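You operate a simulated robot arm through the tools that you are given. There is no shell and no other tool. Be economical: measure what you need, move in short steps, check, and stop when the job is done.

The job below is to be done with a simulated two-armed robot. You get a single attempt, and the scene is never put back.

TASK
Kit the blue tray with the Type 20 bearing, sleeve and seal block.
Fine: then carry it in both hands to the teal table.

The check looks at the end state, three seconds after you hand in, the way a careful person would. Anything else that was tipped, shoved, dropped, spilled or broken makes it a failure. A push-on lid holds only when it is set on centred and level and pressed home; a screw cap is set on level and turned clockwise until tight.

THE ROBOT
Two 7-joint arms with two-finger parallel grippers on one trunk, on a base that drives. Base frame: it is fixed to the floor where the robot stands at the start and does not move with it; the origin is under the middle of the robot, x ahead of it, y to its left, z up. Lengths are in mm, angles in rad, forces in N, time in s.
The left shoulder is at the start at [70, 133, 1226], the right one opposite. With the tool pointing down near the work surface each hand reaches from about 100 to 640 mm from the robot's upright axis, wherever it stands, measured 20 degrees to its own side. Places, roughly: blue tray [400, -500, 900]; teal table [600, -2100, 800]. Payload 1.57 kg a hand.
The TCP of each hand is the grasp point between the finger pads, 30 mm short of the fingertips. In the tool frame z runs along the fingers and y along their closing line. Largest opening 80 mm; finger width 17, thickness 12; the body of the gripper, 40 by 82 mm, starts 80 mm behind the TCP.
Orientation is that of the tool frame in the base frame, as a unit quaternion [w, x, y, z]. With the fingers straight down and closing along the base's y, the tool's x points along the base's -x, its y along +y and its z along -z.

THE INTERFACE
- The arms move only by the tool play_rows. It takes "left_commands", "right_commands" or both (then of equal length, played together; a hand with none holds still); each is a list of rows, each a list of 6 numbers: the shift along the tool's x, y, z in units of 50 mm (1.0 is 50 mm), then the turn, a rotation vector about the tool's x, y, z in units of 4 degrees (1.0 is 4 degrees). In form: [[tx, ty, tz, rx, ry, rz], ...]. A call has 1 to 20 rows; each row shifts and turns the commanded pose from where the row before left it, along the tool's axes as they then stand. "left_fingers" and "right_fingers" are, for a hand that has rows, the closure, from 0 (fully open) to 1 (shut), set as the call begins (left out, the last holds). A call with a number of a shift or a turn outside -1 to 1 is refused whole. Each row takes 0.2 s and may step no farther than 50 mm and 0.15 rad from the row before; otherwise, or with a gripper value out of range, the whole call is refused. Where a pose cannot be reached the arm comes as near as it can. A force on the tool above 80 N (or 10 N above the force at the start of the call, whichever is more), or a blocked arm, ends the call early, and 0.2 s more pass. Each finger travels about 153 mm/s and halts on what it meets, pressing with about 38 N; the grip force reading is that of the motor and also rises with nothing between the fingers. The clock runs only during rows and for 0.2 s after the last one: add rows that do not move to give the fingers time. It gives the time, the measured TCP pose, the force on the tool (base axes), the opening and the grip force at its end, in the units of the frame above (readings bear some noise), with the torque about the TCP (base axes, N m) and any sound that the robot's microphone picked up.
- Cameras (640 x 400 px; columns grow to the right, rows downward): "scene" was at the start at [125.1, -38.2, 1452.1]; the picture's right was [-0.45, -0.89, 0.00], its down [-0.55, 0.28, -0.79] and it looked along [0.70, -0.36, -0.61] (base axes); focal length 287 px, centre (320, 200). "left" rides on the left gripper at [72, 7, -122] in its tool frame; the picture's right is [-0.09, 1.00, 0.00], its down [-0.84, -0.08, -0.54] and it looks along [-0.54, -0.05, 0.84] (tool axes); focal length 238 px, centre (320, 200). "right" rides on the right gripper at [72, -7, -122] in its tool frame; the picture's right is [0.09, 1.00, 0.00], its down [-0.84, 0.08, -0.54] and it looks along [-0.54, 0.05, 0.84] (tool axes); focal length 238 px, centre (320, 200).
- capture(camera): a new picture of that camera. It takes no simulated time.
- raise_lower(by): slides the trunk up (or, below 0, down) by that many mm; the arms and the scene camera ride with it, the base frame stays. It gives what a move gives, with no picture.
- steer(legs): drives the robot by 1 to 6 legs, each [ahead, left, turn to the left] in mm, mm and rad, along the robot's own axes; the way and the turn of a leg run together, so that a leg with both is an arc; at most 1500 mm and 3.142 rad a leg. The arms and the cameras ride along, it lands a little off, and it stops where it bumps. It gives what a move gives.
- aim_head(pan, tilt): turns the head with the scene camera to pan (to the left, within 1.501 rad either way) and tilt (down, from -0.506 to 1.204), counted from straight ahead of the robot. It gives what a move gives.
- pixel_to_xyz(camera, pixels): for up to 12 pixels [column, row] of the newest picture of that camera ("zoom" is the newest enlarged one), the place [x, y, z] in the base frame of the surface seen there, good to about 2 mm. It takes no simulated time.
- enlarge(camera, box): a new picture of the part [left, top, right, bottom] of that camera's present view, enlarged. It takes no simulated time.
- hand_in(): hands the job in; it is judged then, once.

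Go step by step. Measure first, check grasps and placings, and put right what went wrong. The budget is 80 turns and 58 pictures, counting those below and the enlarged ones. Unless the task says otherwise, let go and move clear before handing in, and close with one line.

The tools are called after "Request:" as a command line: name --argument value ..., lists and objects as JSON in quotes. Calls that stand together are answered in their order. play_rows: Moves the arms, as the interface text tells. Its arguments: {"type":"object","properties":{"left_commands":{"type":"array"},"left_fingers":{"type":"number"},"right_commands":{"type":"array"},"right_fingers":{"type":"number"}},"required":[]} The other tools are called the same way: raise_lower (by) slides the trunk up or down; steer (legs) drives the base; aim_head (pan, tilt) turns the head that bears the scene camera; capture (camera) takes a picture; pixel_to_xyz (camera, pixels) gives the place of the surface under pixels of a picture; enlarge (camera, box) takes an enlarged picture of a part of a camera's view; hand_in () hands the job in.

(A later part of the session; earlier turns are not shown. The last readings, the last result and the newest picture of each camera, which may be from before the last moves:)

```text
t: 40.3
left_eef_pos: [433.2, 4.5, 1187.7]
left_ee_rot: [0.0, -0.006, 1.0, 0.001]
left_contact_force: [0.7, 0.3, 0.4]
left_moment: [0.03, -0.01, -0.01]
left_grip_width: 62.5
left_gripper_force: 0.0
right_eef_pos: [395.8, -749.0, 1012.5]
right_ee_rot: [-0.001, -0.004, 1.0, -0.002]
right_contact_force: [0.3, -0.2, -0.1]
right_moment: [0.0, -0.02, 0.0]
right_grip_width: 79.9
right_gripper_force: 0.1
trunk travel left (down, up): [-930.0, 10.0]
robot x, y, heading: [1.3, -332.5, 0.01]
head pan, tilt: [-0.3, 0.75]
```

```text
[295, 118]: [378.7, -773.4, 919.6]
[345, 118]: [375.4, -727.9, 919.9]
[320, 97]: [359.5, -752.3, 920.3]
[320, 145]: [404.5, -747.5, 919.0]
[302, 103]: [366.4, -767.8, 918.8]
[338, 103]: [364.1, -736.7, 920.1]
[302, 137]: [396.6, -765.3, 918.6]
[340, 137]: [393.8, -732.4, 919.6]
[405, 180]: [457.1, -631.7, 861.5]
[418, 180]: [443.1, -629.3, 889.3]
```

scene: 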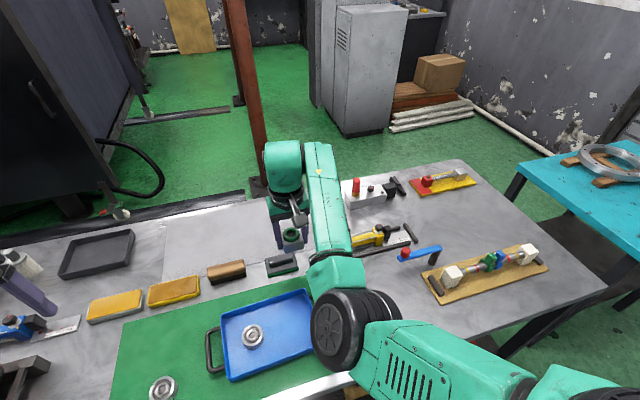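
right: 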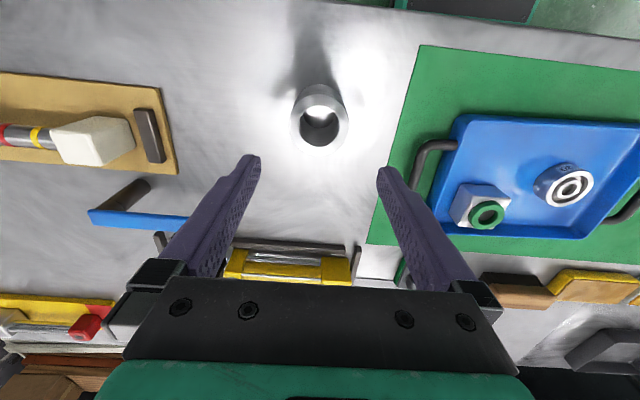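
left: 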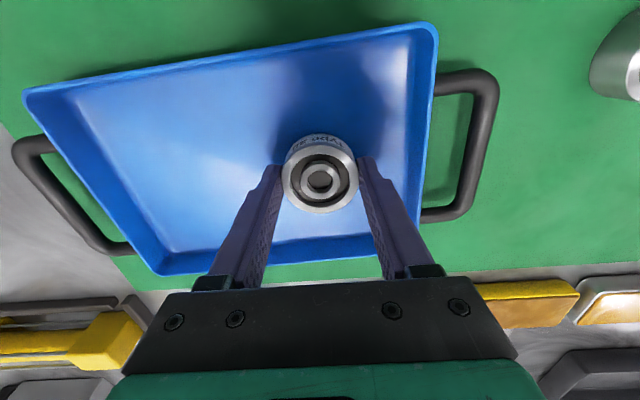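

Sleeve centre ≈ (381.5,-750.5), ~50 mm across, top 920. Descend around it.

Request:
play_rows --right_commands '[[0.29, -0.03, 0.4, 0, 0, 0], [0, 0, 0.6, 0, 0, 0], [0, 0, 0.6, 0, 0, 0], [0, 0, 0.4, 0, 0, 0], [0, 0, 0.19, 0, 0, 0], [0, 0, 0, 0, 0, 0]]'

Request:
capture --camera "right"

```text
t: 41.7
left_eef_pos: [432.8, 3.5, 1188.2]
left_ee_rot: [0.0, -0.006, 1.0, -0.001]
left_contact_force: [0.2, 0.3, 0.0]
left_moment: [-0.02, 0.0, -0.01]
left_grip_width: 62.3
left_gripper_force: 0.1
right_eef_pos: [381.7, -749.2, 902.0]
right_ee_rot: [0.0, -0.003, 1.0, -0.002]
right_contact_force: [-0.4, -0.3, -0.7]
right_moment: [-0.02, 0.03, 0.0]
right_grip_width: 80.1
right_gripper_force: 0.1
trunk travel left (down, up): [-930.0, 10.0]
robot x, y, heading: [-0.3, -331.5, 0.014]
head pan, tilt: [-0.3, 0.75]
```

```text
34 pictures are left
```

right: 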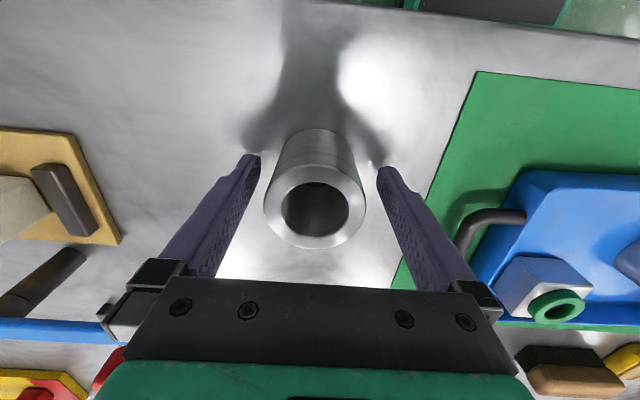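

Sleeve is between the fingers. Close and lift 110 mm.

Request:
play_rows --right_commands '[[0, 0, 0, 0, 0, 0], [0, 0, 0, 0, 0, 0], [0, 0, 0, 0, 0, 0], [0, 0, -0.4, 0, 0, 0], [0, 0, -0.8, 0, 0, 0], [0, 0, -0.8, 0, 0, 0], [0, 0, -0.2, 0, 0, 0], [0, 0, 0, 0, 0, 0]]' --right_fingers 1

Request:
capture --camera "right"

```text
t: 43.5
left_eef_pos: [432.9, 4.4, 1187.9]
left_ee_rot: [0.0, -0.006, 1.0, 0.0]
left_contact_force: [0.1, -0.2, -0.4]
left_moment: [-0.03, -0.01, -0.04]
left_grip_width: 62.3
left_gripper_force: 0.0
right_eef_pos: [381.1, -749.2, 1011.4]
right_ee_rot: [0.0, -0.005, 1.0, -0.002]
right_contact_force: [0.2, 0.4, -3.1]
right_moment: [0.01, -0.01, 0.02]
right_grip_width: 55.2
right_gripper_force: 38.2
trunk travel left (down, up): [-930.0, 10.0]
robot x, y, heading: [2.6, -334.1, 0.015]
head pan, tilt: [-0.3, 0.75]
```

```text
33 pictures are left
```

right: 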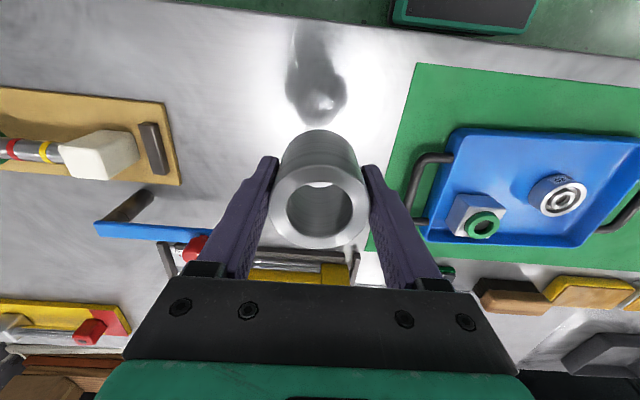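

Sleeve held (55 mm). Drive the base left ~235 mm (straightening the heading), then set the hand over (412,-515).

Request:
steer --legs '[[0, 235, -0.013]]'

```text
t: 45.3
left_eef_pos: [437.1, 229.9, 1188.9]
left_ee_rot: [-0.001, 0.001, 1.0, 0.002]
left_contact_force: [0.1, -0.3, 0.6]
left_moment: [0.06, -0.01, 0.01]
left_grip_width: 62.5
left_gripper_force: 0.1
right_eef_pos: [374.3, -523.0, 1011.0]
right_ee_rot: [-0.001, 0.003, 1.0, 0.0]
right_contact_force: [-0.6, 0.0, -2.2]
right_moment: [0.0, 0.03, 0.0]
right_grip_width: 55.1
right_gripper_force: 37.7
trunk travel left (down, up): [-930.0, 10.0]
robot x, y, heading: [-3.7, -99.1, -0.005]
head pan, tilt: [-0.3, 0.75]
```

Request:
play_rows --right_commands '[[-0.38, 0.08, 0.1, 0, 0, 0], [-0.38, 0.08, 0.1, 0, 0, 0], [0, 0, 0.4, 0, 0, 0], [0, 0, 0, 0, 0, 0]]'

Request:
capture --camera "right"

```text
t: 46.3
left_eef_pos: [435.6, 234.0, 1188.1]
left_ee_rot: [-0.001, 0.001, 1.0, 0.0]
left_contact_force: [-0.3, -0.3, -1.5]
left_moment: [0.01, -0.01, 0.01]
left_grip_width: 62.4
left_gripper_force: 0.0
right_eef_pos: [411.9, -510.4, 981.3]
right_ee_rot: [-0.001, 0.004, 1.0, -0.001]
right_contact_force: [0.0, 0.2, -2.3]
right_moment: [-0.02, -0.01, 0.01]
right_grip_width: 55.0
right_gripper_force: 37.5
trunk travel left (down, up): [-930.0, 10.0]
robot x, y, heading: [-1.3, -97.1, 0.002]
head pan, tilt: [-0.3, 0.75]
```

```text
32 pictures are left
```

right: 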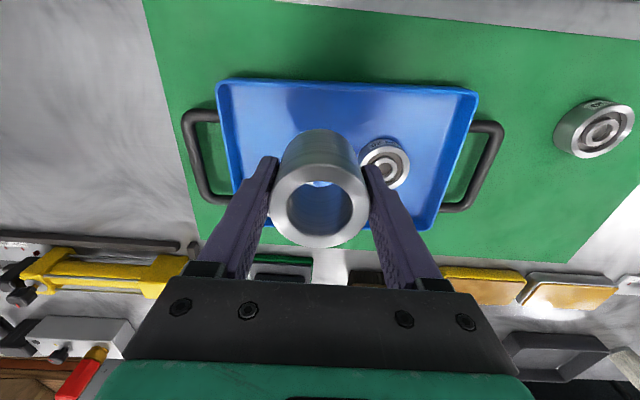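

Position (412,-510); I nudge 6 mm right to stay clear of the bearing and lower to just over the floor.

Request:
play_rows --right_commands '[[0.03, -0.12, 0.3, 0, 0, 0], [0, 0, 0.5, 0, 0, 0], [0, 0, 0.4, 0, 0, 0], [0, 0, 0.2, 0, 0, 0], [0, 0, 0.05, 0, 0, 0], [0, 0, 0, 0, 0, 0]]'

Request:
capture --camera "right"

```text
t: 47.7
left_eef_pos: [435.3, 235.3, 1187.5]
left_ee_rot: [0.0, 0.001, 1.0, 0.0]
left_contact_force: [-0.1, -0.5, -0.1]
left_moment: [-0.01, 0.0, -0.01]
left_grip_width: 62.4
left_gripper_force: 0.1
right_eef_pos: [409.6, -518.2, 910.2]
right_ee_rot: [0.0, 0.003, 1.0, -0.003]
right_contact_force: [1.4, -1.1, 7.2]
right_moment: [0.23, -0.01, -0.02]
right_grip_width: 54.9
right_gripper_force: 38.1
trunk travel left (down, up): [-930.0, 10.0]
robot x, y, heading: [-2.9, -95.7, -0.008]
head pan, tilt: [-0.3, 0.75]
```

```text
31 pictures are left
```

right: 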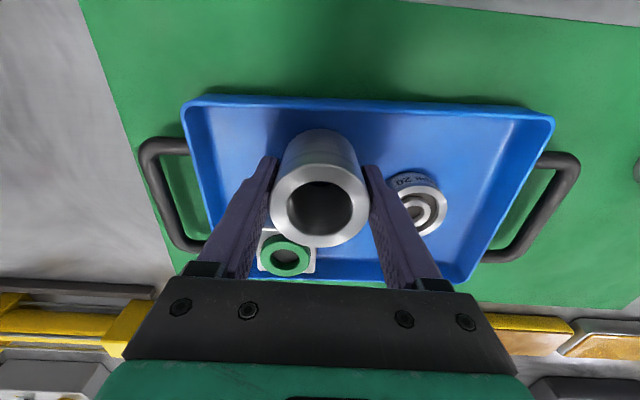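

Light touch on the floor (7 N up), so the sleeve rests. Release partly, then rise.

Request:
play_rows --right_commands '[[0, 0, 0, 0, 0, 0], [0, 0, 0, 0, 0, 0], [0, 0, -0.3, 0, 0, 0], [0, 0, -0.6, 0, 0, 0], [0, 0, -0.6, 0, 0, 0], [0, 0, -0.6, 0, 0, 0], [0, 0, -0.4, 0, 0, 0], [0, 0, 0, 0, 0, 0]]' --right_fingers 0.175

Request:
capture --camera "right"

```text
t: 49.5
left_eef_pos: [435.6, 234.0, 1187.2]
left_ee_rot: [0.0, 0.001, 1.0, 0.0]
left_contact_force: [0.7, 0.1, -0.2]
left_moment: [0.0, -0.01, 0.03]
left_grip_width: 62.3
left_gripper_force: 0.1
right_eef_pos: [409.7, -516.4, 1034.4]
right_ee_rot: [-0.001, 0.004, 1.0, -0.002]
right_contact_force: [-0.3, 0.1, 0.2]
right_moment: [0.04, 0.01, 0.0]
right_grip_width: 65.7
right_gripper_force: 0.1
trunk travel left (down, up): [-930.0, 10.0]
robot x, y, heading: [0.6, -97.7, -0.004]
head pan, tilt: [-0.3, 0.75]
```

```text
30 pictures are left
```

right: 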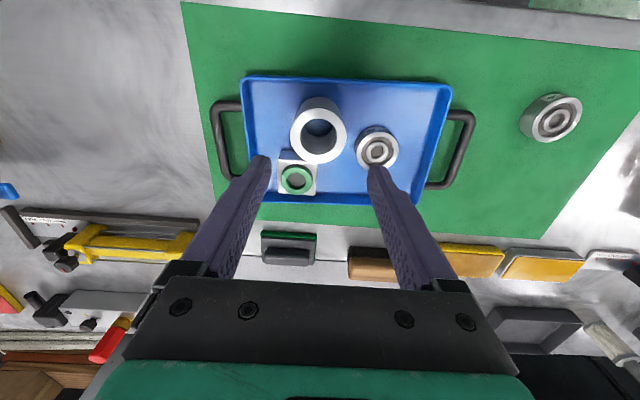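

All three parts stand in the tray. Measure the handle bars for the two-handed grasp and slide the base to y≈-320.

Request:
pixel_to_xyz --camera "right" --pixels '[[213, 120], [217, 140], [223, 165], [472, 120], [465, 145], [457, 165], [470, 113], [212, 108], [228, 174], [448, 186], [460, 155], [220, 152]]'

Request:
steer --legs '[[0, -223, 0.004]]'

```text
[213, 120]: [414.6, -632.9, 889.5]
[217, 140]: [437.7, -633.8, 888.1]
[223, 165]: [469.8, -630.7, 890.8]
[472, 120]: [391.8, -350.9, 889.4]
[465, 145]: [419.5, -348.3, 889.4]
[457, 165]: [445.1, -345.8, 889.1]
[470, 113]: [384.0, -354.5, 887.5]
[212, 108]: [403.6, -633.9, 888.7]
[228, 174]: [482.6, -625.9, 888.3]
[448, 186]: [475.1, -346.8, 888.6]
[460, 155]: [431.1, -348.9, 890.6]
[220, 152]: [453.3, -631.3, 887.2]
```

```text
t: 51.2
left_eef_pos: [435.0, 13.5, 1186.7]
left_ee_rot: [0.0, 0.0, 1.0, -0.002]
left_contact_force: [0.5, -0.3, -0.1]
left_moment: [-0.02, 0.0, -0.04]
left_grip_width: 62.3
left_gripper_force: 0.1
right_eef_pos: [410.3, -736.3, 1036.4]
right_ee_rot: [-0.001, 0.001, 1.0, -0.003]
right_contact_force: [0.0, 0.0, 0.3]
right_moment: [-0.03, 0.01, -0.03]
right_grip_width: 66.0
right_gripper_force: 0.0
trunk travel left (down, up): [-930.0, 10.0]
robot x, y, heading: [-0.1, -319.6, -0.002]
head pan, tilt: [-0.3, 0.75]
```

Bars: right at y≈-632.5 (x 404–482), left at y≈-347.5 (x 384–475), top z≈889; the tray is yawed about +0.04 rad. I bring both hands above the bars with a half-closed gap of ~27 mm, matching the yaw at the end.

Request:
play_rows --left_commands '[[0.007, -0.602, 0.25, 0, 0, 0], [0.007, -0.602, 0.25, 0, 0, 0], [0.007, -0.602, 0.25, 0, 0, 0], [0.007, -0.602, 0.25, 0, 0, 0], [0.007, -0.602, 0.25, 0, 0, 0], [0.007, -0.602, 0.25, 0, 0, 0], [0.007, -0.602, 0.25, 0, 0, 0], [0.007, -0.602, 0.25, 0, 0, 0], [0.007, -0.602, 0.25, 0, 0, 0], [0.007, -0.602, 0.25, 0, 0, 0], [0.007, -0.602, 0.25, 0, 0, 0], [0.007, -0.602, 0.25, 0, 0, 0], [0, 0, 0, 0, 0, -0.6], [0, 0, 0, 0, 0, 0]]' --right_commands '[[-0.052, 0.172, 0, 0, 0, 0], [-0.052, 0.172, 0, 0, 0, 0], [-0.052, 0.172, 0, 0, 0, 0], [-0.052, 0.172, 0, 0, 0, 0], [-0.052, 0.172, 0, 0, 0, 0], [-0.052, 0.172, 0, 0, 0, 0], [-0.052, 0.172, 0, 0, 0, 0], [-0.052, 0.172, 0, 0, 0, 0], [-0.052, 0.172, 0, 0, 0, 0], [-0.052, 0.172, 0, 0, 0, 0], [-0.052, 0.172, 0, 0, 0, 0], [-0.052, 0.172, 0, 0, 0, 0], [0, 0, 0, 0, 0, -0.6], [0, 0, 0, 0, 0, 0]]' --left_fingers 0.66 --right_fingers 0.66

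Request:
capture --camera "scene"

```text
t: 54.2
left_eef_pos: [429.5, -348.2, 1037.1]
left_ee_rot: [0.0, -0.022, 1.0, 0.0]
left_contact_force: [-0.3, -0.4, 0.6]
left_moment: [0.0, 0.0, -0.02]
left_grip_width: 27.1
left_gripper_force: 0.0
right_eef_pos: [443.7, -635.7, 1034.5]
right_ee_rot: [-0.001, -0.019, 1.0, -0.002]
right_contact_force: [0.4, 0.5, -0.5]
right_moment: [-0.03, 0.01, 0.02]
right_grip_width: 27.2
right_gripper_force: 0.1
trunk travel left (down, up): [-930.0, 10.0]
robot x, y, heading: [-2.1, -325.1, 0.0]
head pan, tilt: [-0.3, 0.75]
```

```text
29 pictures are left
```

scene: 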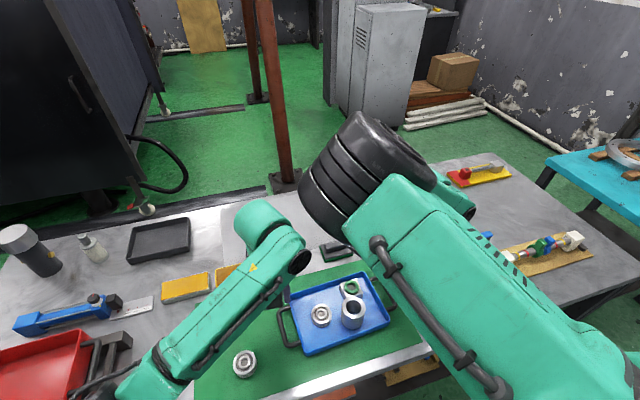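

Both hands reached above the handles. Check each alignment by hand camera.

Request:
capture --camera "left"

Request:
capture --camera "right"

```text
28 pictures are left
```

left: 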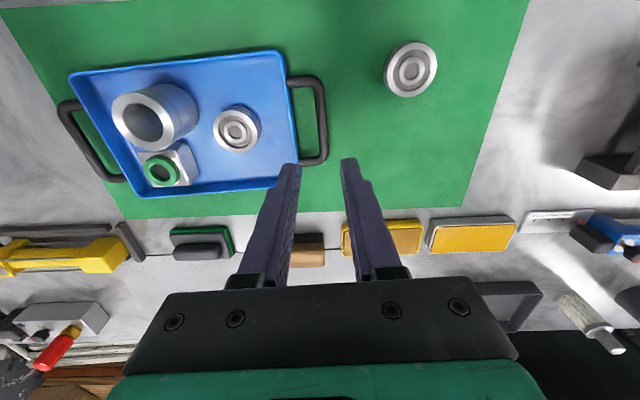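

```text
27 pictures are left
```

right: 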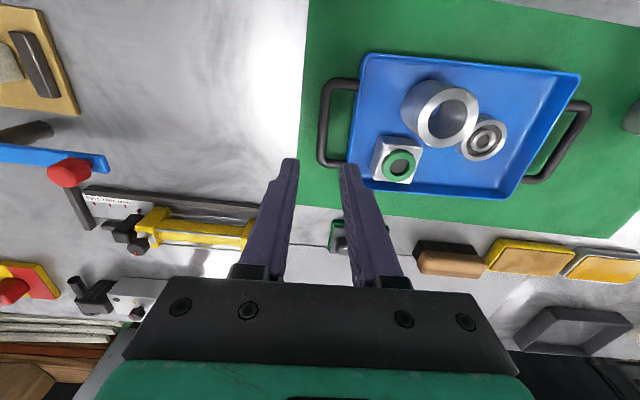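

Request:
pixel_to_xyz --camera "left" --pixels '[[320, 90], [322, 120], [324, 145], [318, 78], [288, 90], [292, 130]]'

Request:
pixel_to_xyz --camera "right" --pixels '[[326, 95], [323, 125], [321, 150], [328, 86], [357, 100], [352, 130]]'

```text
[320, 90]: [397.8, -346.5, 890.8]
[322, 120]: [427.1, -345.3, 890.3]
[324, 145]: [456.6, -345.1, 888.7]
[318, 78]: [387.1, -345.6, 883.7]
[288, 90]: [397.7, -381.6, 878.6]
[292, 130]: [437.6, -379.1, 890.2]
```

```text
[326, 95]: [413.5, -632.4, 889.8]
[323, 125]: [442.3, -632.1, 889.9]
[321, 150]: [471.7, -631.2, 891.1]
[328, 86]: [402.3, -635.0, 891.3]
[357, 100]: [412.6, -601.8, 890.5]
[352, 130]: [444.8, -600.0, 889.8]
```

Bars at y=-345.3 (left) and -632.2 (right); each hand needs +3 mm in y. Lower both to z≈895.

Request:
play_rows --left_commands '[[0, 0.06, 0.5, 0, 0, 0], [0, 0, 0.6, 0, 0, 0], [0, 0, 0.6, 0, 0, 0], [0, 0, 0, 0, 0, 0]]' --right_commands '[[0, 0.07, 0.5, 0, 0, 0], [0, 0, 0.6, 0, 0, 0], [0, 0, 0.6, 0, 0, 0], [0, 0, 0, 0, 0, 0]]'

Request:
capture --camera "left"

Request:
capture --camera "right"

```text
t: 55.2
left_eef_pos: [431.9, -347.6, 950.9]
left_ee_rot: [0.0, -0.022, 1.0, 0.0]
left_contact_force: [0.0, 0.8, -0.5]
left_moment: [-0.02, 0.02, 0.01]
left_grip_width: 27.2
left_gripper_force: 0.1
right_eef_pos: [442.6, -633.1, 948.0]
right_ee_rot: [-0.002, -0.02, 1.0, -0.003]
right_contact_force: [0.3, 0.2, -0.1]
right_moment: [0.0, -0.01, -0.01]
right_grip_width: 26.9
right_gripper_force: 0.1
trunk travel left (down, up): [-930.0, 10.0]
robot x, y, heading: [-2.0, -326.3, 0.004]
head pan, tilt: [-0.3, 0.75]
```

```text
26 pictures are left
```

left: 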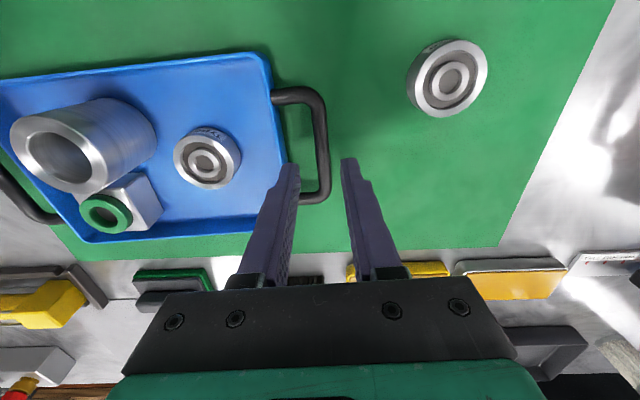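

```text
25 pictures are left
```

right: 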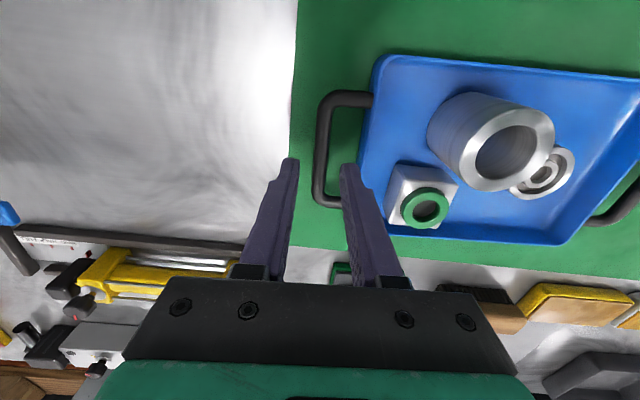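

Both bars lie midway between the fingertips (left ~x 320, right ~x 320). Lower the remaining ~55 mm.

Request:
play_rows --left_commands '[[0, 0.03, 0.5, 0, 0, 0], [0, 0, 0.4, 0, 0, 0], [0, 0, 0.22, 0, 0, 0], [0, 0, 0, 0, 0, 0]]' --right_commands '[[0, 0.01, 0.5, 0, 0, 0], [0, 0, 0.4, 0, 0, 0], [0, 0, 0.16, 0, 0, 0], [0, 0, 0, 0, 0, 0]]'

Request:
capture --camera "left"

Request:
capture --camera "right"

```text
t: 56.2
left_eef_pos: [431.0, -346.8, 898.3]
left_ee_rot: [0.0, -0.022, 1.0, 0.0]
left_contact_force: [0.1, 0.3, 1.2]
left_moment: [0.0, 0.0, 0.04]
left_grip_width: 27.2
left_gripper_force: 0.2
right_eef_pos: [442.0, -633.1, 895.9]
right_ee_rot: [-0.001, -0.02, 1.0, -0.002]
right_contact_force: [-0.3, 0.1, 0.1]
right_moment: [0.02, 0.02, 0.0]
right_grip_width: 27.3
right_gripper_force: 0.1
trunk travel left (down, up): [-930.0, 10.0]
robot x, y, heading: [0.0, -320.4, -0.004]
head pan, tilt: [-0.3, 0.75]
```

```text
24 pictures are left
```

left: 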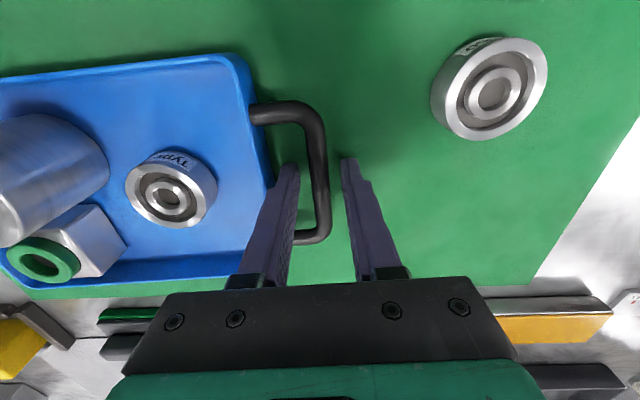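

```text
23 pictures are left
```

right: 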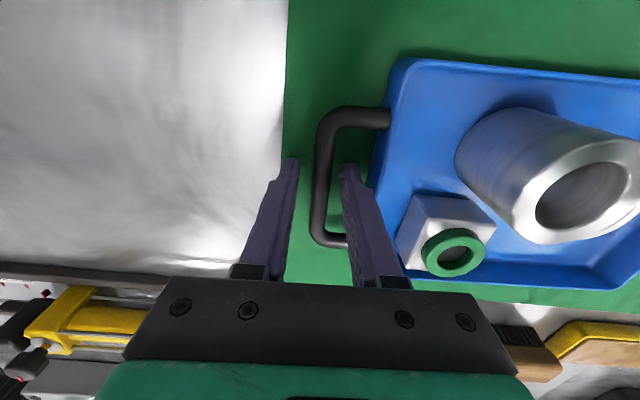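

Both bars are inside the fingers. Close both hands.

Request:
play_rows --left_commands '[[0, 0, 0, 0, 0, 0], [0, 0, 0, 0, 0, 0], [0, 0, 0, 0, 0, 0]]' --right_commands '[[0, 0, 0, 0, 0, 0], [0, 0, 0, 0, 0, 0], [0, 0, 0, 0, 0, 0]]' --left_fingers 1 --right_fingers 1

Request:
play_rows --left_commands '[[0, 0, -0.2, 0, 0, 0], [0, 0, -0.3, 0, 0, 0], [0, 0, -0.3, 0, 0, 0], [0, 0, 0, 0, 0, 0], [0, 0, 0, 0, 0, 0]]' --right_commands '[[0, 0, -0.2, 0, 0, 0], [0, 0, -0.3, 0, 0, 0], [0, 0, -0.3, 0, 0, 0], [0, 0, 0, 0, 0, 0], [0, 0, 0, 0, 0, 0]]'

Request:
capture --camera "left"

```text
t: 57.0
left_eef_pos: [431.1, -346.3, 896.4]
left_ee_rot: [0.0, -0.021, 1.0, 0.0]
left_contact_force: [0.0, -4.4, -0.8]
left_moment: [-0.07, -0.02, 0.06]
left_grip_width: 11.3
left_gripper_force: 28.8
right_eef_pos: [442.6, -633.5, 894.9]
right_ee_rot: [-0.003, -0.02, 1.0, -0.002]
right_contact_force: [-0.7, 3.7, -0.8]
right_moment: [0.09, -0.05, 0.12]
right_grip_width: 11.4
right_gripper_force: 28.8
trunk travel left (down, up): [-930.0, 10.0]
robot x, y, heading: [-0.6, -323.8, 0.005]
head pan, tilt: [-0.3, 0.75]
```

```text
t: 58.2
left_eef_pos: [431.3, -346.5, 938.6]
left_ee_rot: [0.0, -0.022, 1.0, 0.0]
left_contact_force: [0.6, -8.8, -3.3]
left_moment: [-0.07, -0.14, 0.15]
left_grip_width: 11.3
left_gripper_force: 28.6
right_eef_pos: [443.2, -632.6, 935.0]
right_ee_rot: [-0.001, -0.02, 1.0, 0.0]
right_contact_force: [-1.8, 8.5, -4.2]
right_moment: [0.11, 0.1, 0.2]
right_grip_width: 11.2
right_gripper_force: 29.3
trunk travel left (down, up): [-930.0, 10.0]
robot x, y, heading: [-3.5, -319.1, 0.003]
head pan, tilt: [-0.3, 0.75]
```

```text
22 pictures are left
```

left: 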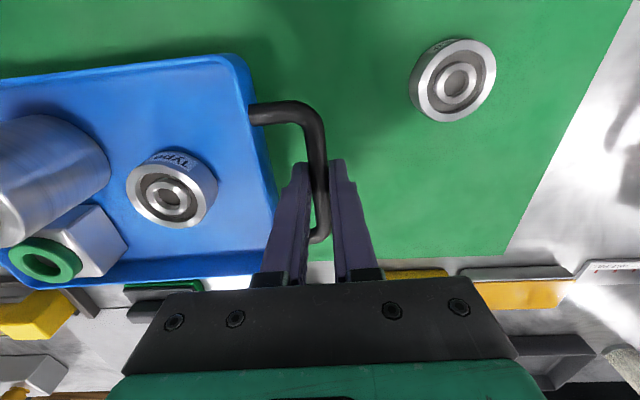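

The tray is off the mat, level (both grips 11.3 mm on the bars, ~7.5 N total). Lift further in two checked steps for clearance over the lever knob (z≈968).

Request:
play_rows --left_commands '[[0, 0, -0.2, 0, 0, 0], [0, 0, -0.4, 0, 0, 0], [0, 0, -0.4, 0, 0, 0], [0, 0, -0.4, 0, 0, 0], [0, 0, -0.3, 0, 0, 0], [0, 0, 0, 0, 0, 0]]' --right_commands '[[0, 0, -0.2, 0, 0, 0], [0, 0, -0.4, 0, 0, 0], [0, 0, -0.4, 0, 0, 0], [0, 0, -0.4, 0, 0, 0], [0, 0, -0.3, 0, 0, 0], [0, 0, 0, 0, 0, 0]]'

Request:
aim_head --pan -0.9 --tilt 0.6

Request:
capture --camera "scene"

```text
t: 59.6
left_eef_pos: [433.3, -345.8, 1021.1]
left_ee_rot: [-0.001, -0.022, 1.0, 0.0]
left_contact_force: [2.1, -14.8, -3.2]
left_moment: [-0.21, 0.07, 0.07]
left_grip_width: 11.3
left_gripper_force: 28.9
right_eef_pos: [443.1, -631.4, 1021.6]
right_ee_rot: [-0.002, -0.019, 1.0, -0.001]
right_contact_force: [-1.1, 14.5, -3.7]
right_moment: [0.21, -0.08, 0.14]
right_grip_width: 11.4
right_gripper_force: 29.1
trunk travel left (down, up): [-930.0, 10.0]
robot x, y, heading: [-2.1, -319.5, -0.001]
head pan, tilt: [-0.3, 0.75]
```

```text
t: 60.6
left_eef_pos: [430.8, -345.6, 1020.3]
left_ee_rot: [-0.001, -0.022, 1.0, 0.0]
left_contact_force: [1.0, -15.8, -2.3]
left_moment: [-0.18, -0.03, 0.06]
left_grip_width: 11.0
left_gripper_force: 29.2
right_eef_pos: [443.3, -631.5, 1022.2]
right_ee_rot: [-0.002, -0.02, 1.0, 0.0]
right_contact_force: [-1.3, 15.8, -3.3]
right_moment: [0.17, -0.01, 0.14]
right_grip_width: 11.3
right_gripper_force: 28.5
trunk travel left (down, up): [-930.0, 10.0]
robot x, y, heading: [-6.8, -323.6, -0.004]
head pan, tilt: [-0.901, 0.6]
```

```text
21 pictures are left
```

scene: 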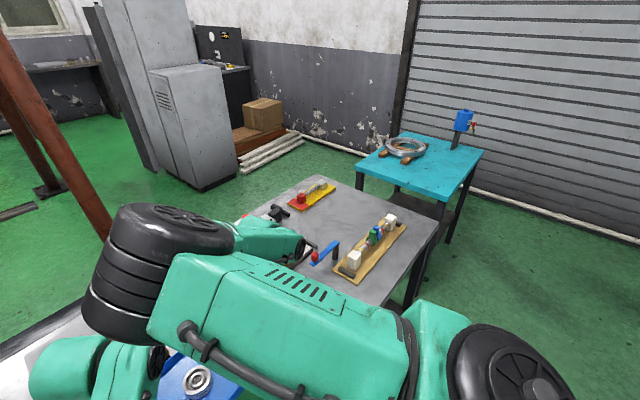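

The tray is stretched slightly (±15 N sideways); I'll ease the hands 1 mm together while lifting another 15 mm. Also measure the elbow, valve tops and teal table.

Request:
play_rows --left_commands '[[0, -0.02, -0.15, 0, 0, 0], [0, -0.01, -0.15, 0, 0, 0], [0, 0, 0, 0, 0, 0]]' --right_commands '[[0, 0.02, -0.15, 0, 0, 0], [0, 0.01, -0.15, 0, 0, 0], [0, 0, 0, 0, 0, 0]]'

Request:
pixel_to_xyz --camera "scene" --pixels '[[110, 260], [170, 220], [315, 256], [390, 217], [375, 232], [278, 212], [357, 175], [443, 195], [480, 152], [425, 150], [385, 157], [463, 112]]'

```text
t: 61.4
left_eef_pos: [433.4, -341.9, 1033.6]
left_ee_rot: [0.0, -0.023, 1.0, 0.006]
left_contact_force: [0.8, -30.1, -3.5]
left_moment: [-0.33, 0.43, -0.15]
left_grip_width: 11.3
left_gripper_force: 29.2
right_eef_pos: [442.8, -627.6, 1035.8]
right_ee_rot: [-0.003, -0.02, 1.0, 0.003]
right_contact_force: [0.0, 29.9, -4.0]
right_moment: [0.37, -0.43, -0.01]
right_grip_width: 10.9
right_gripper_force: 29.1
trunk travel left (down, up): [-930.0, 10.0]
robot x, y, heading: [-0.2, -323.4, 0.0]
head pan, tilt: [-0.901, 0.6]
```

```text
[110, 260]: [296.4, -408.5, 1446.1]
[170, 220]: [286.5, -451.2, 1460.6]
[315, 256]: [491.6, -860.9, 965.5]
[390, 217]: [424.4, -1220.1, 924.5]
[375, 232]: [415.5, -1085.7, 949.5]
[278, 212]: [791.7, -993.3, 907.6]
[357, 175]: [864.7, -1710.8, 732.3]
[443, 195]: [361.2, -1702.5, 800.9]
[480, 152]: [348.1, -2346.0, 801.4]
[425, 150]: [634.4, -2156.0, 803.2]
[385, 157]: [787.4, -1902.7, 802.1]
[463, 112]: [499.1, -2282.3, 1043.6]
```

The knob top is at 965 and stretch force rose to 30 N on lifting higher, so I'll come back down ~30 mm to relax, and instead back the robot away so the tray travels clear of the bench.

Request:
play_rows --left_commands '[[0, 0, 0.3, 0, 0, 0], [0, 0, 0.3, 0, 0, 0], [0, 0, 0, 0, 0, 0]]' --right_commands '[[0, 0, 0.3, 0, 0, 0], [0, 0, 0.3, 0, 0, 0], [0, 0, 0, 0, 0, 0]]'

Request:
aim_head --pan 0.0 --tilt 0.9

Request:
capture --camera "scene"

```text
t: 62.2
left_eef_pos: [444.8, -337.2, 1013.0]
left_ee_rot: [0.013, -0.026, 1.0, 0.005]
left_contact_force: [-4.7, -42.3, -4.2]
left_moment: [-0.5, 0.58, -0.51]
left_grip_width: 12.3
left_gripper_force: 29.4
right_eef_pos: [443.4, -624.0, 1003.1]
right_ee_rot: [-0.004, -0.021, 1.0, 0.006]
right_contact_force: [4.2, 42.0, -3.1]
right_moment: [0.43, -0.52, -0.54]
right_grip_width: 12.0
right_gripper_force: 29.6
trunk travel left (down, up): [-930.0, 10.0]
robot x, y, heading: [-4.1, -322.6, 0.003]
head pan, tilt: [-0.901, 0.6]
```

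```text
t: 63.4
left_eef_pos: [443.0, -338.4, 1010.6]
left_ee_rot: [0.012, -0.025, 1.0, 0.007]
left_contact_force: [-4.3, -43.9, -4.2]
left_moment: [-0.57, -0.28, -0.55]
left_grip_width: 11.8
left_gripper_force: 29.2
right_eef_pos: [441.1, -624.2, 1003.6]
right_ee_rot: [-0.005, -0.021, 1.0, 0.008]
right_contact_force: [4.3, 44.0, -3.3]
right_moment: [0.47, 0.31, -0.51]
right_grip_width: 11.9
right_gripper_force: 28.9
trunk travel left (down, up): [-930.0, 10.0]
robot x, y, heading: [-0.0, -324.6, -0.003]
head pan, tilt: [0.0, 0.901]
```

```text
20 pictures are left
```

scene: 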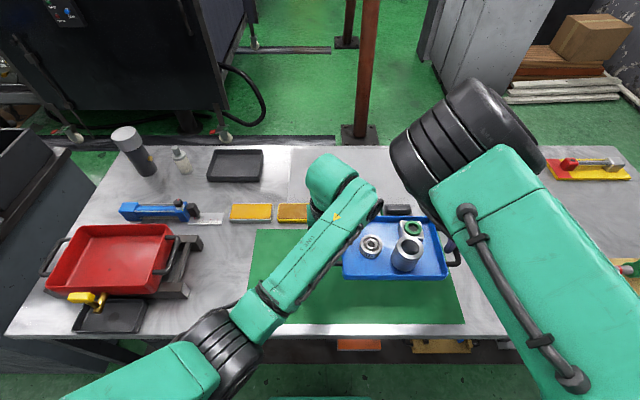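

The left arm seems to be hitting its own fold limit (it drifts +x,+y, tension now 44 N). I'll relieve it by moving both hands 20 mm further from the robot, 2 mm toward each other, and evening out the height (left is 7 mm high).

Request:
play_rows --left_commands '[[-0.1, -0.02, 0.07, 0, 0, 0], [-0.1, -0.02, 0.07, 0, 0, 0], [0, 0, 0, 0, 0, 0]]' --right_commands '[[-0.2, 0.02, 0, 0, 0, 0], [-0.2, 0.02, 0, 0, 0, 0], [0, 0, 0, 0, 0, 0]]'

```text
t: 64.2
left_eef_pos: [445.7, -330.4, 989.7]
left_ee_rot: [0.001, -0.029, 0.999, 0.014]
left_contact_force: [4.3, -57.7, -0.8]
left_moment: [-0.74, -0.53, 0.07]
left_grip_width: 12.1
left_gripper_force: 29.7
right_eef_pos: [460.4, -617.0, 1004.5]
right_ee_rot: [-0.007, -0.024, 1.0, 0.012]
right_contact_force: [-3.9, 57.8, -6.3]
right_moment: [0.57, 0.52, 0.25]
right_grip_width: 12.3
right_gripper_force: 29.3
trunk travel left (down, up): [-930.0, 10.0]
robot x, y, heading: [-1.7, -324.7, 0.003]
head pan, tilt: [0.0, 0.901]
```

Both hands are being displaced +y though commanded otherwise, with equal and opposite pulls: the arms' own links (right elbow tucked inward against the left wrist) are most likely pressing on each other. I'll put the tray safely back on the mat; first check what lies near its far edge.

Request:
capture --camera "scene"

Request:
pixel_to_xyz --camera "scene" --pixels '[[398, 210], [390, 206], [440, 270], [345, 275], [300, 214], [420, 150], [335, 180], [360, 210], [395, 185], [480, 180]]'

```text
19 pictures are left
```

scene: 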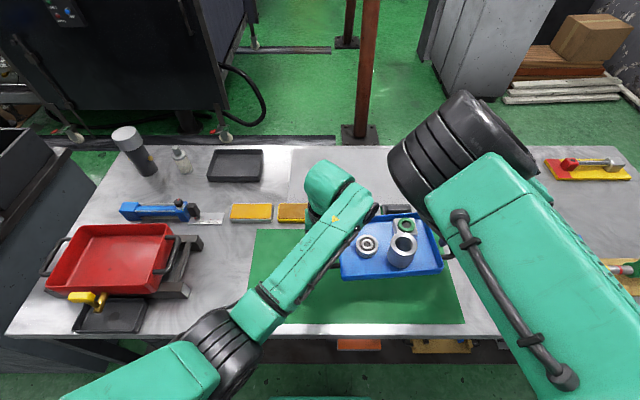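

```text
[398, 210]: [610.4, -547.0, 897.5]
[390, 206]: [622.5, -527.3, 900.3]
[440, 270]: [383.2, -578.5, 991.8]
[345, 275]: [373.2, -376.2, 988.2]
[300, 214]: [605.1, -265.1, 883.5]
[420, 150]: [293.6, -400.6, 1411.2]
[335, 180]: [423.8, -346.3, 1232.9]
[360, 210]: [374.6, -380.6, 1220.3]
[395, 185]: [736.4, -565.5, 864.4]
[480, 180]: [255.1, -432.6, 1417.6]
```

The area beyond the tray is free (brush starts at x≈600), tray rim level at z≈990. Lower everything with the trunk.

Request:
raise_lower --by -85

Request:
capture --camera "left"

Request:
pixel_to_xyz --camera "left" --pixels '[[240, 70], [270, 160], [260, 240], [150, 270], [60, 80]]'

```text
t: 65.4
left_eef_pos: [446.9, -332.4, 906.9]
left_ee_rot: [0.002, -0.03, 0.999, 0.012]
left_contact_force: [2.7, -57.8, -1.2]
left_moment: [-0.77, 0.24, -0.07]
left_grip_width: 11.3
left_gripper_force: 29.0
right_eef_pos: [461.3, -617.9, 918.9]
right_ee_rot: [-0.007, -0.023, 1.0, 0.012]
right_contact_force: [-3.1, 57.6, -6.7]
right_moment: [0.65, -0.18, 0.18]
right_grip_width: 11.6
right_gripper_force: 28.9
trunk travel left (down, up): [-845.0, 95.0]
robot x, y, heading: [-2.9, -320.9, -0.001]
head pan, tilt: [0.0, 0.901]
```

```text
18 pictures are left
```

left: 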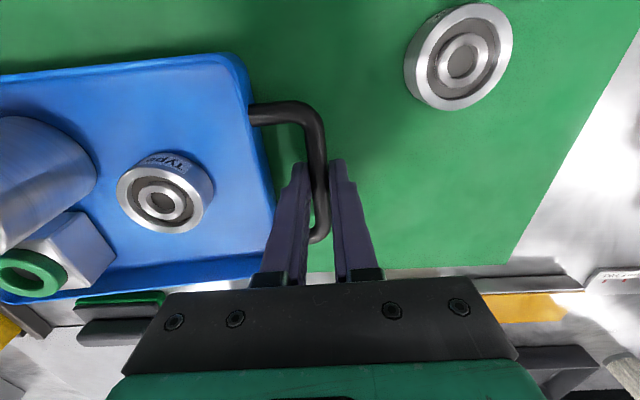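

```text
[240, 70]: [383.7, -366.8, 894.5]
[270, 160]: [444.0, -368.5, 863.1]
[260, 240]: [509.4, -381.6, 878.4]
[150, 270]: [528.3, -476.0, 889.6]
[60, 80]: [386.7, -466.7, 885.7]
```

Nearly down (rim ≈ 890–894). Lower a few more mm until the mat carries it.

Request:
raise_lower --by -6

Request:
capture --camera "right"

Request:
pixel_to_xyz --camera "right" --pixels '[[400, 62], [520, 72], [380, 170], [420, 280], [350, 112], [560, 285]]'

```text
t: 66.0
left_eef_pos: [448.5, -331.2, 901.7]
left_ee_rot: [0.002, -0.029, 0.999, 0.012]
left_contact_force: [3.0, -56.0, -0.9]
left_moment: [-0.73, 0.21, -0.08]
left_grip_width: 11.3
left_gripper_force: 28.9
right_eef_pos: [460.2, -618.7, 911.5]
right_ee_rot: [-0.007, -0.022, 1.0, 0.012]
right_contact_force: [-3.4, 56.5, -6.2]
right_moment: [0.61, -0.18, 0.13]
right_grip_width: 11.5
right_gripper_force: 29.1
trunk travel left (down, up): [-839.0, 101.0]
robot x, y, heading: [-1.7, -324.4, 0.005]
head pan, tilt: [0.0, 0.901]
```

```text
17 pictures are left
```

right: 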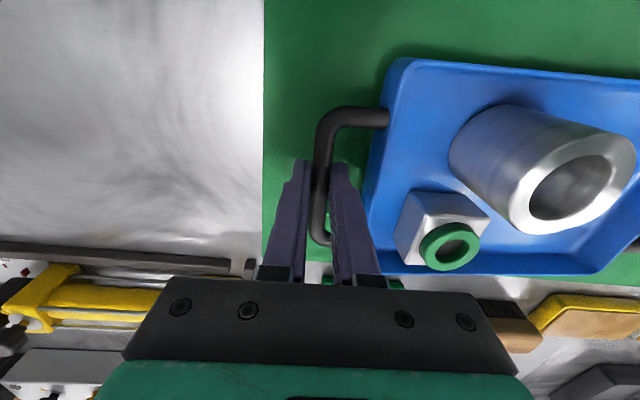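

```text
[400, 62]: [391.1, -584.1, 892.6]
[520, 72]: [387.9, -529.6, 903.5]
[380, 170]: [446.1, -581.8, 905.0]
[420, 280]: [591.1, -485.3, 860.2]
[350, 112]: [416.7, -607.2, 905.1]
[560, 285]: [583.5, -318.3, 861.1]
```

The tray's right side is ~15 mm up, left ~6 mm (grips haven't slipped). Lower the right hand 9 mm to level it, then the trunk 6 mm.

Request:
play_rows --right_commands '[[0, 0, 0.09, 0, 0, 0], [0, 0, 0.09, 0, 0, 0], [0, 0, 0, 0, 0, 0]]'

Request:
raise_lower --by -6

```text
t: 66.8
left_eef_pos: [447.8, -332.9, 903.5]
left_ee_rot: [0.004, -0.03, 0.999, 0.012]
left_contact_force: [2.6, -54.3, -3.6]
left_moment: [-0.66, 0.18, -0.17]
left_grip_width: 11.6
left_gripper_force: 29.6
right_eef_pos: [460.7, -618.0, 902.7]
right_ee_rot: [-0.006, -0.023, 1.0, 0.011]
right_contact_force: [-1.7, 54.5, -4.0]
right_moment: [0.61, -0.15, 0.15]
right_grip_width: 11.4
right_gripper_force: 29.0
trunk travel left (down, up): [-839.0, 101.0]
robot x, y, heading: [-1.6, -324.0, -0.001]
head pan, tilt: [0.0, 0.901]
```

```text
t: 67.3
left_eef_pos: [448.5, -332.7, 897.1]
left_ee_rot: [0.004, -0.029, 1.0, 0.011]
left_contact_force: [2.3, -53.0, -4.0]
left_moment: [-0.66, 0.17, -0.18]
left_grip_width: 11.4
left_gripper_force: 28.6
right_eef_pos: [462.2, -618.7, 896.8]
right_ee_rot: [-0.006, -0.022, 1.0, 0.01]
right_contact_force: [-2.9, 53.2, -4.2]
right_moment: [0.64, -0.17, 0.14]
right_grip_width: 11.5
right_gripper_force: 29.7
trunk travel left (down, up): [-833.0, 107.0]
robot x, y, heading: [-3.8, -324.3, 0.002]
head pan, tilt: [0.0, 0.901]
```

Level and a hair above the mat. Now ease the tension: right hand 4 mm toward the tray, left 4 mm toward it.

Request:
play_rows --left_commands '[[0, -0.08, 0, 0, 0, 0], [0, 0, 0, 0, 0, 0]]' --right_commands '[[0, 0.08, 0.02, 0, 0, 0], [0, 0, 0, 0, 0, 0]]'

```text
t: 67.9
left_eef_pos: [447.8, -330.7, 896.3]
left_ee_rot: [0.006, -0.032, 0.999, 0.018]
left_contact_force: [-0.3, -56.2, 13.8]
left_moment: [-0.81, -0.08, -0.36]
left_grip_width: 11.9
left_gripper_force: 28.6
right_eef_pos: [460.1, -615.8, 897.1]
right_ee_rot: [-0.003, -0.022, 1.0, 0.009]
right_contact_force: [0.2, 49.3, -2.0]
right_moment: [0.57, 0.37, 0.03]
right_grip_width: 11.7
right_gripper_force: 28.7
trunk travel left (down, up): [-833.0, 107.0]
robot x, y, heading: [0.8, -320.9, 0.001]
head pan, tilt: [0.0, 0.901]
```

The left arm keeps misbehaving when commanded; tray is on the mat. I open both hands together to 30 mm, then raise straight by the trunk.

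Request:
play_rows --left_commands '[[0, 0, 0, 0, 0, 0], [0, 0, 0, 0, 0, 0]]' --right_commands '[[0, 0, 0, 0, 0, 0], [0, 0, 0, 0, 0, 0]]' --left_fingers 0.62 --right_fingers 0.62

Request:
capture --camera "left"

```text
t: 68.7
left_eef_pos: [449.8, -322.4, 894.8]
left_ee_rot: [0.006, -0.036, 0.999, 0.027]
left_contact_force: [-0.4, -0.7, 0.9]
left_moment: [-0.02, 0.01, -0.03]
left_grip_width: 31.6
left_gripper_force: 0.2
right_eef_pos: [461.9, -625.4, 898.8]
right_ee_rot: [-0.001, -0.02, 1.0, -0.002]
right_contact_force: [0.0, -1.4, -0.6]
right_moment: [-0.02, -0.01, -0.02]
right_grip_width: 30.4
right_gripper_force: 0.1
trunk travel left (down, up): [-833.0, 107.0]
robot x, y, heading: [0.8, -324.4, 0.006]
head pan, tilt: [0.0, 0.901]
stopped in row 2 (left hand): the arm was blocked; the commanded pose is now the measured one
```

```text
16 pictures are left
```

left: 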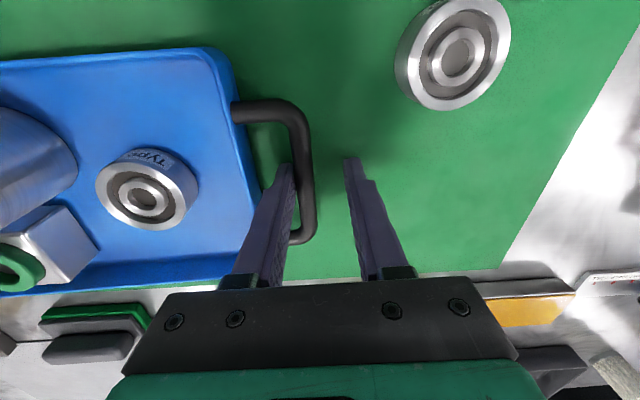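

The left arm is "blocked" with no force at its hand – the arms do touch each other when the hands are high relative to the shoulders. The tray rests fine. Plan: trunk back up (hands low relative to shoulders), stand ~35 mm further back and 25 mm more to the right, and lift only ~30 mm before backing off the bench. Raise straight first.

Request:
raise_lower --by 105

Request:
play_rows --left_commands '[[0, 0.4, 0, 0.2, 0, 0.2], [0, 0.4, 0, 0.2, 0, 0.1], [0, 0.4, 0, 0.2, 0.1, 0.1], [0, 0.4, 0, 0.18, 0.1, 0], [0, 0, 0, 0, 0, 0], [0, 0, 0, 0, 0, 0]]'

Request:
steer --legs '[[-35, -25, 0]]'

Request:
capture --camera "right"

```text
t: 70.1
left_eef_pos: [450.2, -322.5, 999.6]
left_ee_rot: [0.004, -0.037, 0.999, 0.028]
left_contact_force: [-0.9, 0.1, -0.5]
left_moment: [-0.03, 0.0, 0.04]
left_grip_width: 30.4
left_gripper_force: 0.1
right_eef_pos: [461.5, -624.9, 1005.3]
right_ee_rot: [-0.001, -0.019, 1.0, -0.003]
right_contact_force: [0.4, 1.0, 0.1]
right_moment: [-0.01, 0.0, -0.03]
right_grip_width: 30.6
right_gripper_force: 0.1
trunk travel left (down, up): [-938.0, 2.0]
robot x, y, heading: [-0.9, -321.1, 0.004]
head pan, tilt: [0.0, 0.901]
```

```text
t: 71.5
left_eef_pos: [445.4, -243.9, 1000.6]
left_ee_rot: [-0.002, -0.022, 1.0, 0.0]
left_contact_force: [0.8, 0.0, -0.5]
left_moment: [-0.01, 0.02, 0.01]
left_grip_width: 30.6
left_gripper_force: 0.1
right_eef_pos: [461.9, -624.6, 1005.0]
right_ee_rot: [-0.002, -0.019, 1.0, -0.003]
right_contact_force: [-0.2, 0.3, 0.1]
right_moment: [0.02, -0.01, -0.01]
right_grip_width: 30.3
right_gripper_force: 0.1
trunk travel left (down, up): [-938.0, 2.0]
robot x, y, heading: [1.5, -321.9, 0.001]
head pan, tilt: [0.0, 0.901]
```

```text
t: 72.4
left_eef_pos: [414.6, -262.8, 997.2]
left_ee_rot: [-0.006, -0.023, 1.0, -0.004]
left_contact_force: [0.3, 0.7, -0.2]
left_moment: [-0.04, 0.02, 0.02]
left_grip_width: 30.6
left_gripper_force: 0.0
right_eef_pos: [433.2, -644.9, 1001.6]
right_ee_rot: [-0.004, -0.02, 1.0, -0.004]
right_contact_force: [0.2, 0.5, 0.1]
right_moment: [-0.05, 0.05, 0.0]
right_grip_width: 30.5
right_gripper_force: 0.0
trunk travel left (down, up): [-938.0, 2.0]
robot x, y, heading: [-35.6, -348.0, 0.003]
head pan, tilt: [0.0, 0.901]
```

```text
15 pictures are left
```

right: 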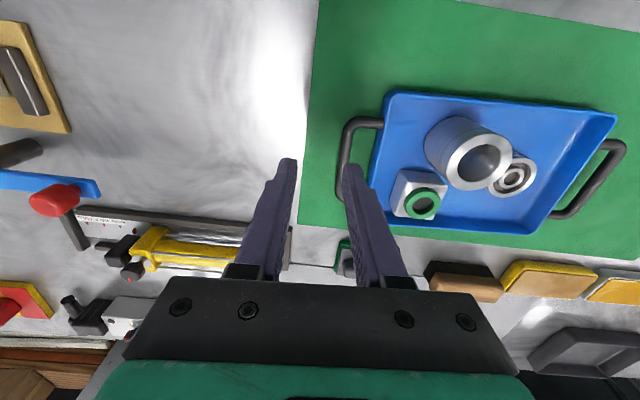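

Request:
pixel_to_xyz --camera "right" --pixels '[[347, 135], [344, 155], [342, 175], [378, 120], [375, 150], [620, 155], [600, 180], [585, 200], [615, 125], [350, 123], [605, 172]]'

```text
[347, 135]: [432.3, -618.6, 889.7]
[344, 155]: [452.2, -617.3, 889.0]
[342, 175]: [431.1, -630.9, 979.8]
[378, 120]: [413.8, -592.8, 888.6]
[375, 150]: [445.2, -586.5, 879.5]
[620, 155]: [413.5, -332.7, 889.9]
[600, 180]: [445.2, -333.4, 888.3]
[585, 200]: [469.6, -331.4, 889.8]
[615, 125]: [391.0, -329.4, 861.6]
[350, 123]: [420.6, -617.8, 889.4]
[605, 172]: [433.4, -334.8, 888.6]
```

Bars now at y≈-617.5 (right) and -332.5 (left). Bring both hands above them at z≈945, hands low relative to the shoulders.

Request:
play_rows --left_commands '[[-0.145, -0.35, 0.26, 0, 0, 0], [-0.145, -0.35, 0.26, 0, 0, 0], [-0.145, -0.36, 0.26, 0, 0, 0], [-0.145, -0.36, 0.26, 0, 0, 0], [0, 0, 0, 0, 0, 0], [0, 0, 0, 0, 0, 0]]' --right_commands '[[-0.13, 0.13, 0.275, 0, 0, 0], [-0.13, 0.13, 0.275, 0, 0, 0], [-0.13, 0.13, 0.275, 0, 0, 0], [-0.13, 0.13, 0.275, 0, 0, 0], [0, 0, 0, 0, 0, 0], [0, 0, 0, 0, 0, 0]]' --left_fingers 0.66 --right_fingers 0.66

Request:
capture --camera "scene"

Request:
capture --camera "left"

```text
t: 73.8
left_eef_pos: [442.5, -325.6, 945.3]
left_ee_rot: [-0.001, -0.028, 1.0, 0.009]
left_contact_force: [-0.2, -0.3, -0.1]
left_moment: [0.02, 0.01, 0.03]
left_grip_width: 27.4
left_gripper_force: 0.1
right_eef_pos: [451.1, -621.2, 950.0]
right_ee_rot: [0.0, -0.019, 1.0, -0.003]
right_contact_force: [-0.1, -0.6, -1.5]
right_moment: [0.01, 0.0, 0.02]
right_grip_width: 27.3
right_gripper_force: 0.1
trunk travel left (down, up): [-938.0, 2.0]
robot x, y, heading: [-31.2, -346.4, 0.004]
head pan, tilt: [0.0, 0.901]
```

```text
14 pictures are left
```

scene: 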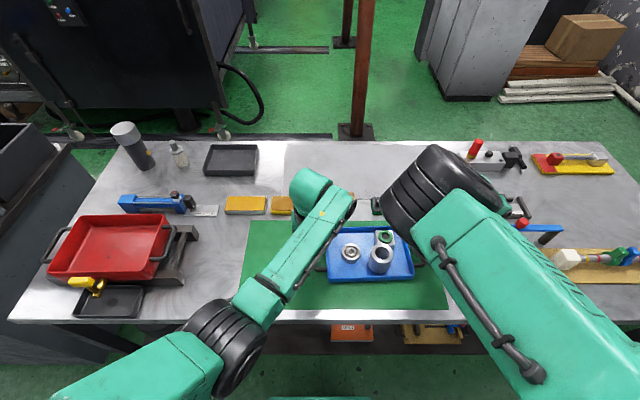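

```text
13 pictures are left
```

left: 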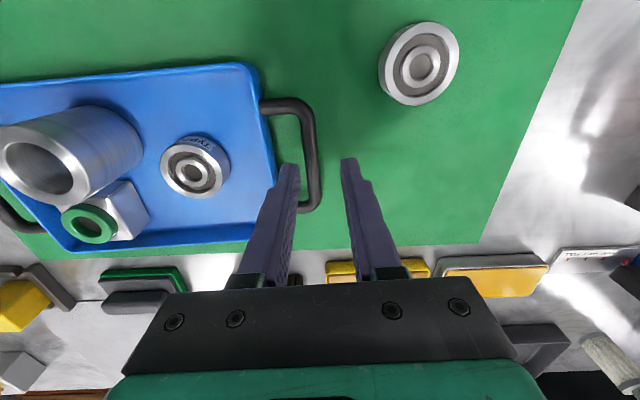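

The left hand again stops 7 mm short and tilts while the right is 4 mm off outward: something upstream touches. I'll probe link positions in this scene picture to find where.

Request:
pixel_to_xyz --camera "scene" --pixels '[[225, 340], [255, 330], [280, 290], [320, 230], [350, 205], [310, 180], [385, 190], [400, 225], [430, 220], [450, 160], [415, 235], [355, 210]]'

Request:
aim_head --pan -0.35 --tilt 1.2

Request:
capture --camera "scene"

```text
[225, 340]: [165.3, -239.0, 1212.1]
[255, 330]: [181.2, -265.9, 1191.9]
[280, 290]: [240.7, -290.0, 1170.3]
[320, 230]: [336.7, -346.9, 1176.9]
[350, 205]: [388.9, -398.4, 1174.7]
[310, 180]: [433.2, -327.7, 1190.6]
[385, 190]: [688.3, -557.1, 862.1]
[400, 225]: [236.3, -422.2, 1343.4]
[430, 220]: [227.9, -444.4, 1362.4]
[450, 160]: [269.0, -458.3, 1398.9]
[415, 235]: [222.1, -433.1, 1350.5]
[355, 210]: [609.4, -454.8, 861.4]
```

```text
t: 74.6
left_eef_pos: [443.9, -324.6, 947.0]
left_ee_rot: [0.0, -0.028, 1.0, 0.008]
left_contact_force: [-0.2, -0.7, -1.0]
left_moment: [0.03, 0.0, 0.0]
left_grip_width: 27.3
left_gripper_force: 0.0
right_eef_pos: [451.1, -622.7, 949.4]
right_ee_rot: [-0.001, -0.019, 1.0, -0.003]
right_contact_force: [-0.1, 0.4, -0.4]
right_moment: [-0.01, 0.02, -0.02]
right_grip_width: 27.1
right_gripper_force: 0.1
trunk travel left (down, up): [-938.0, 2.0]
robot x, y, heading: [-35.8, -349.0, 0.005]
head pan, tilt: [-0.351, 1.201]
```

```text
12 pictures are left
```

scene: 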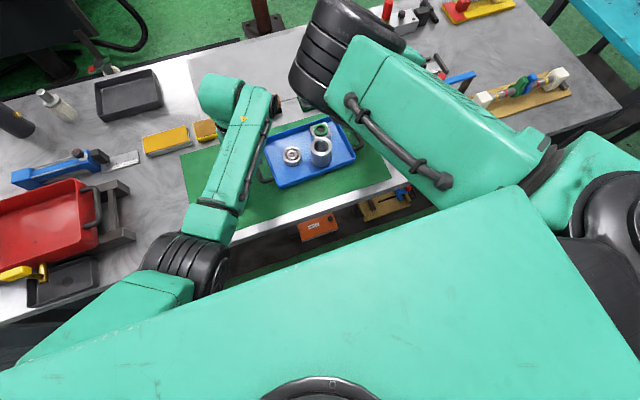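

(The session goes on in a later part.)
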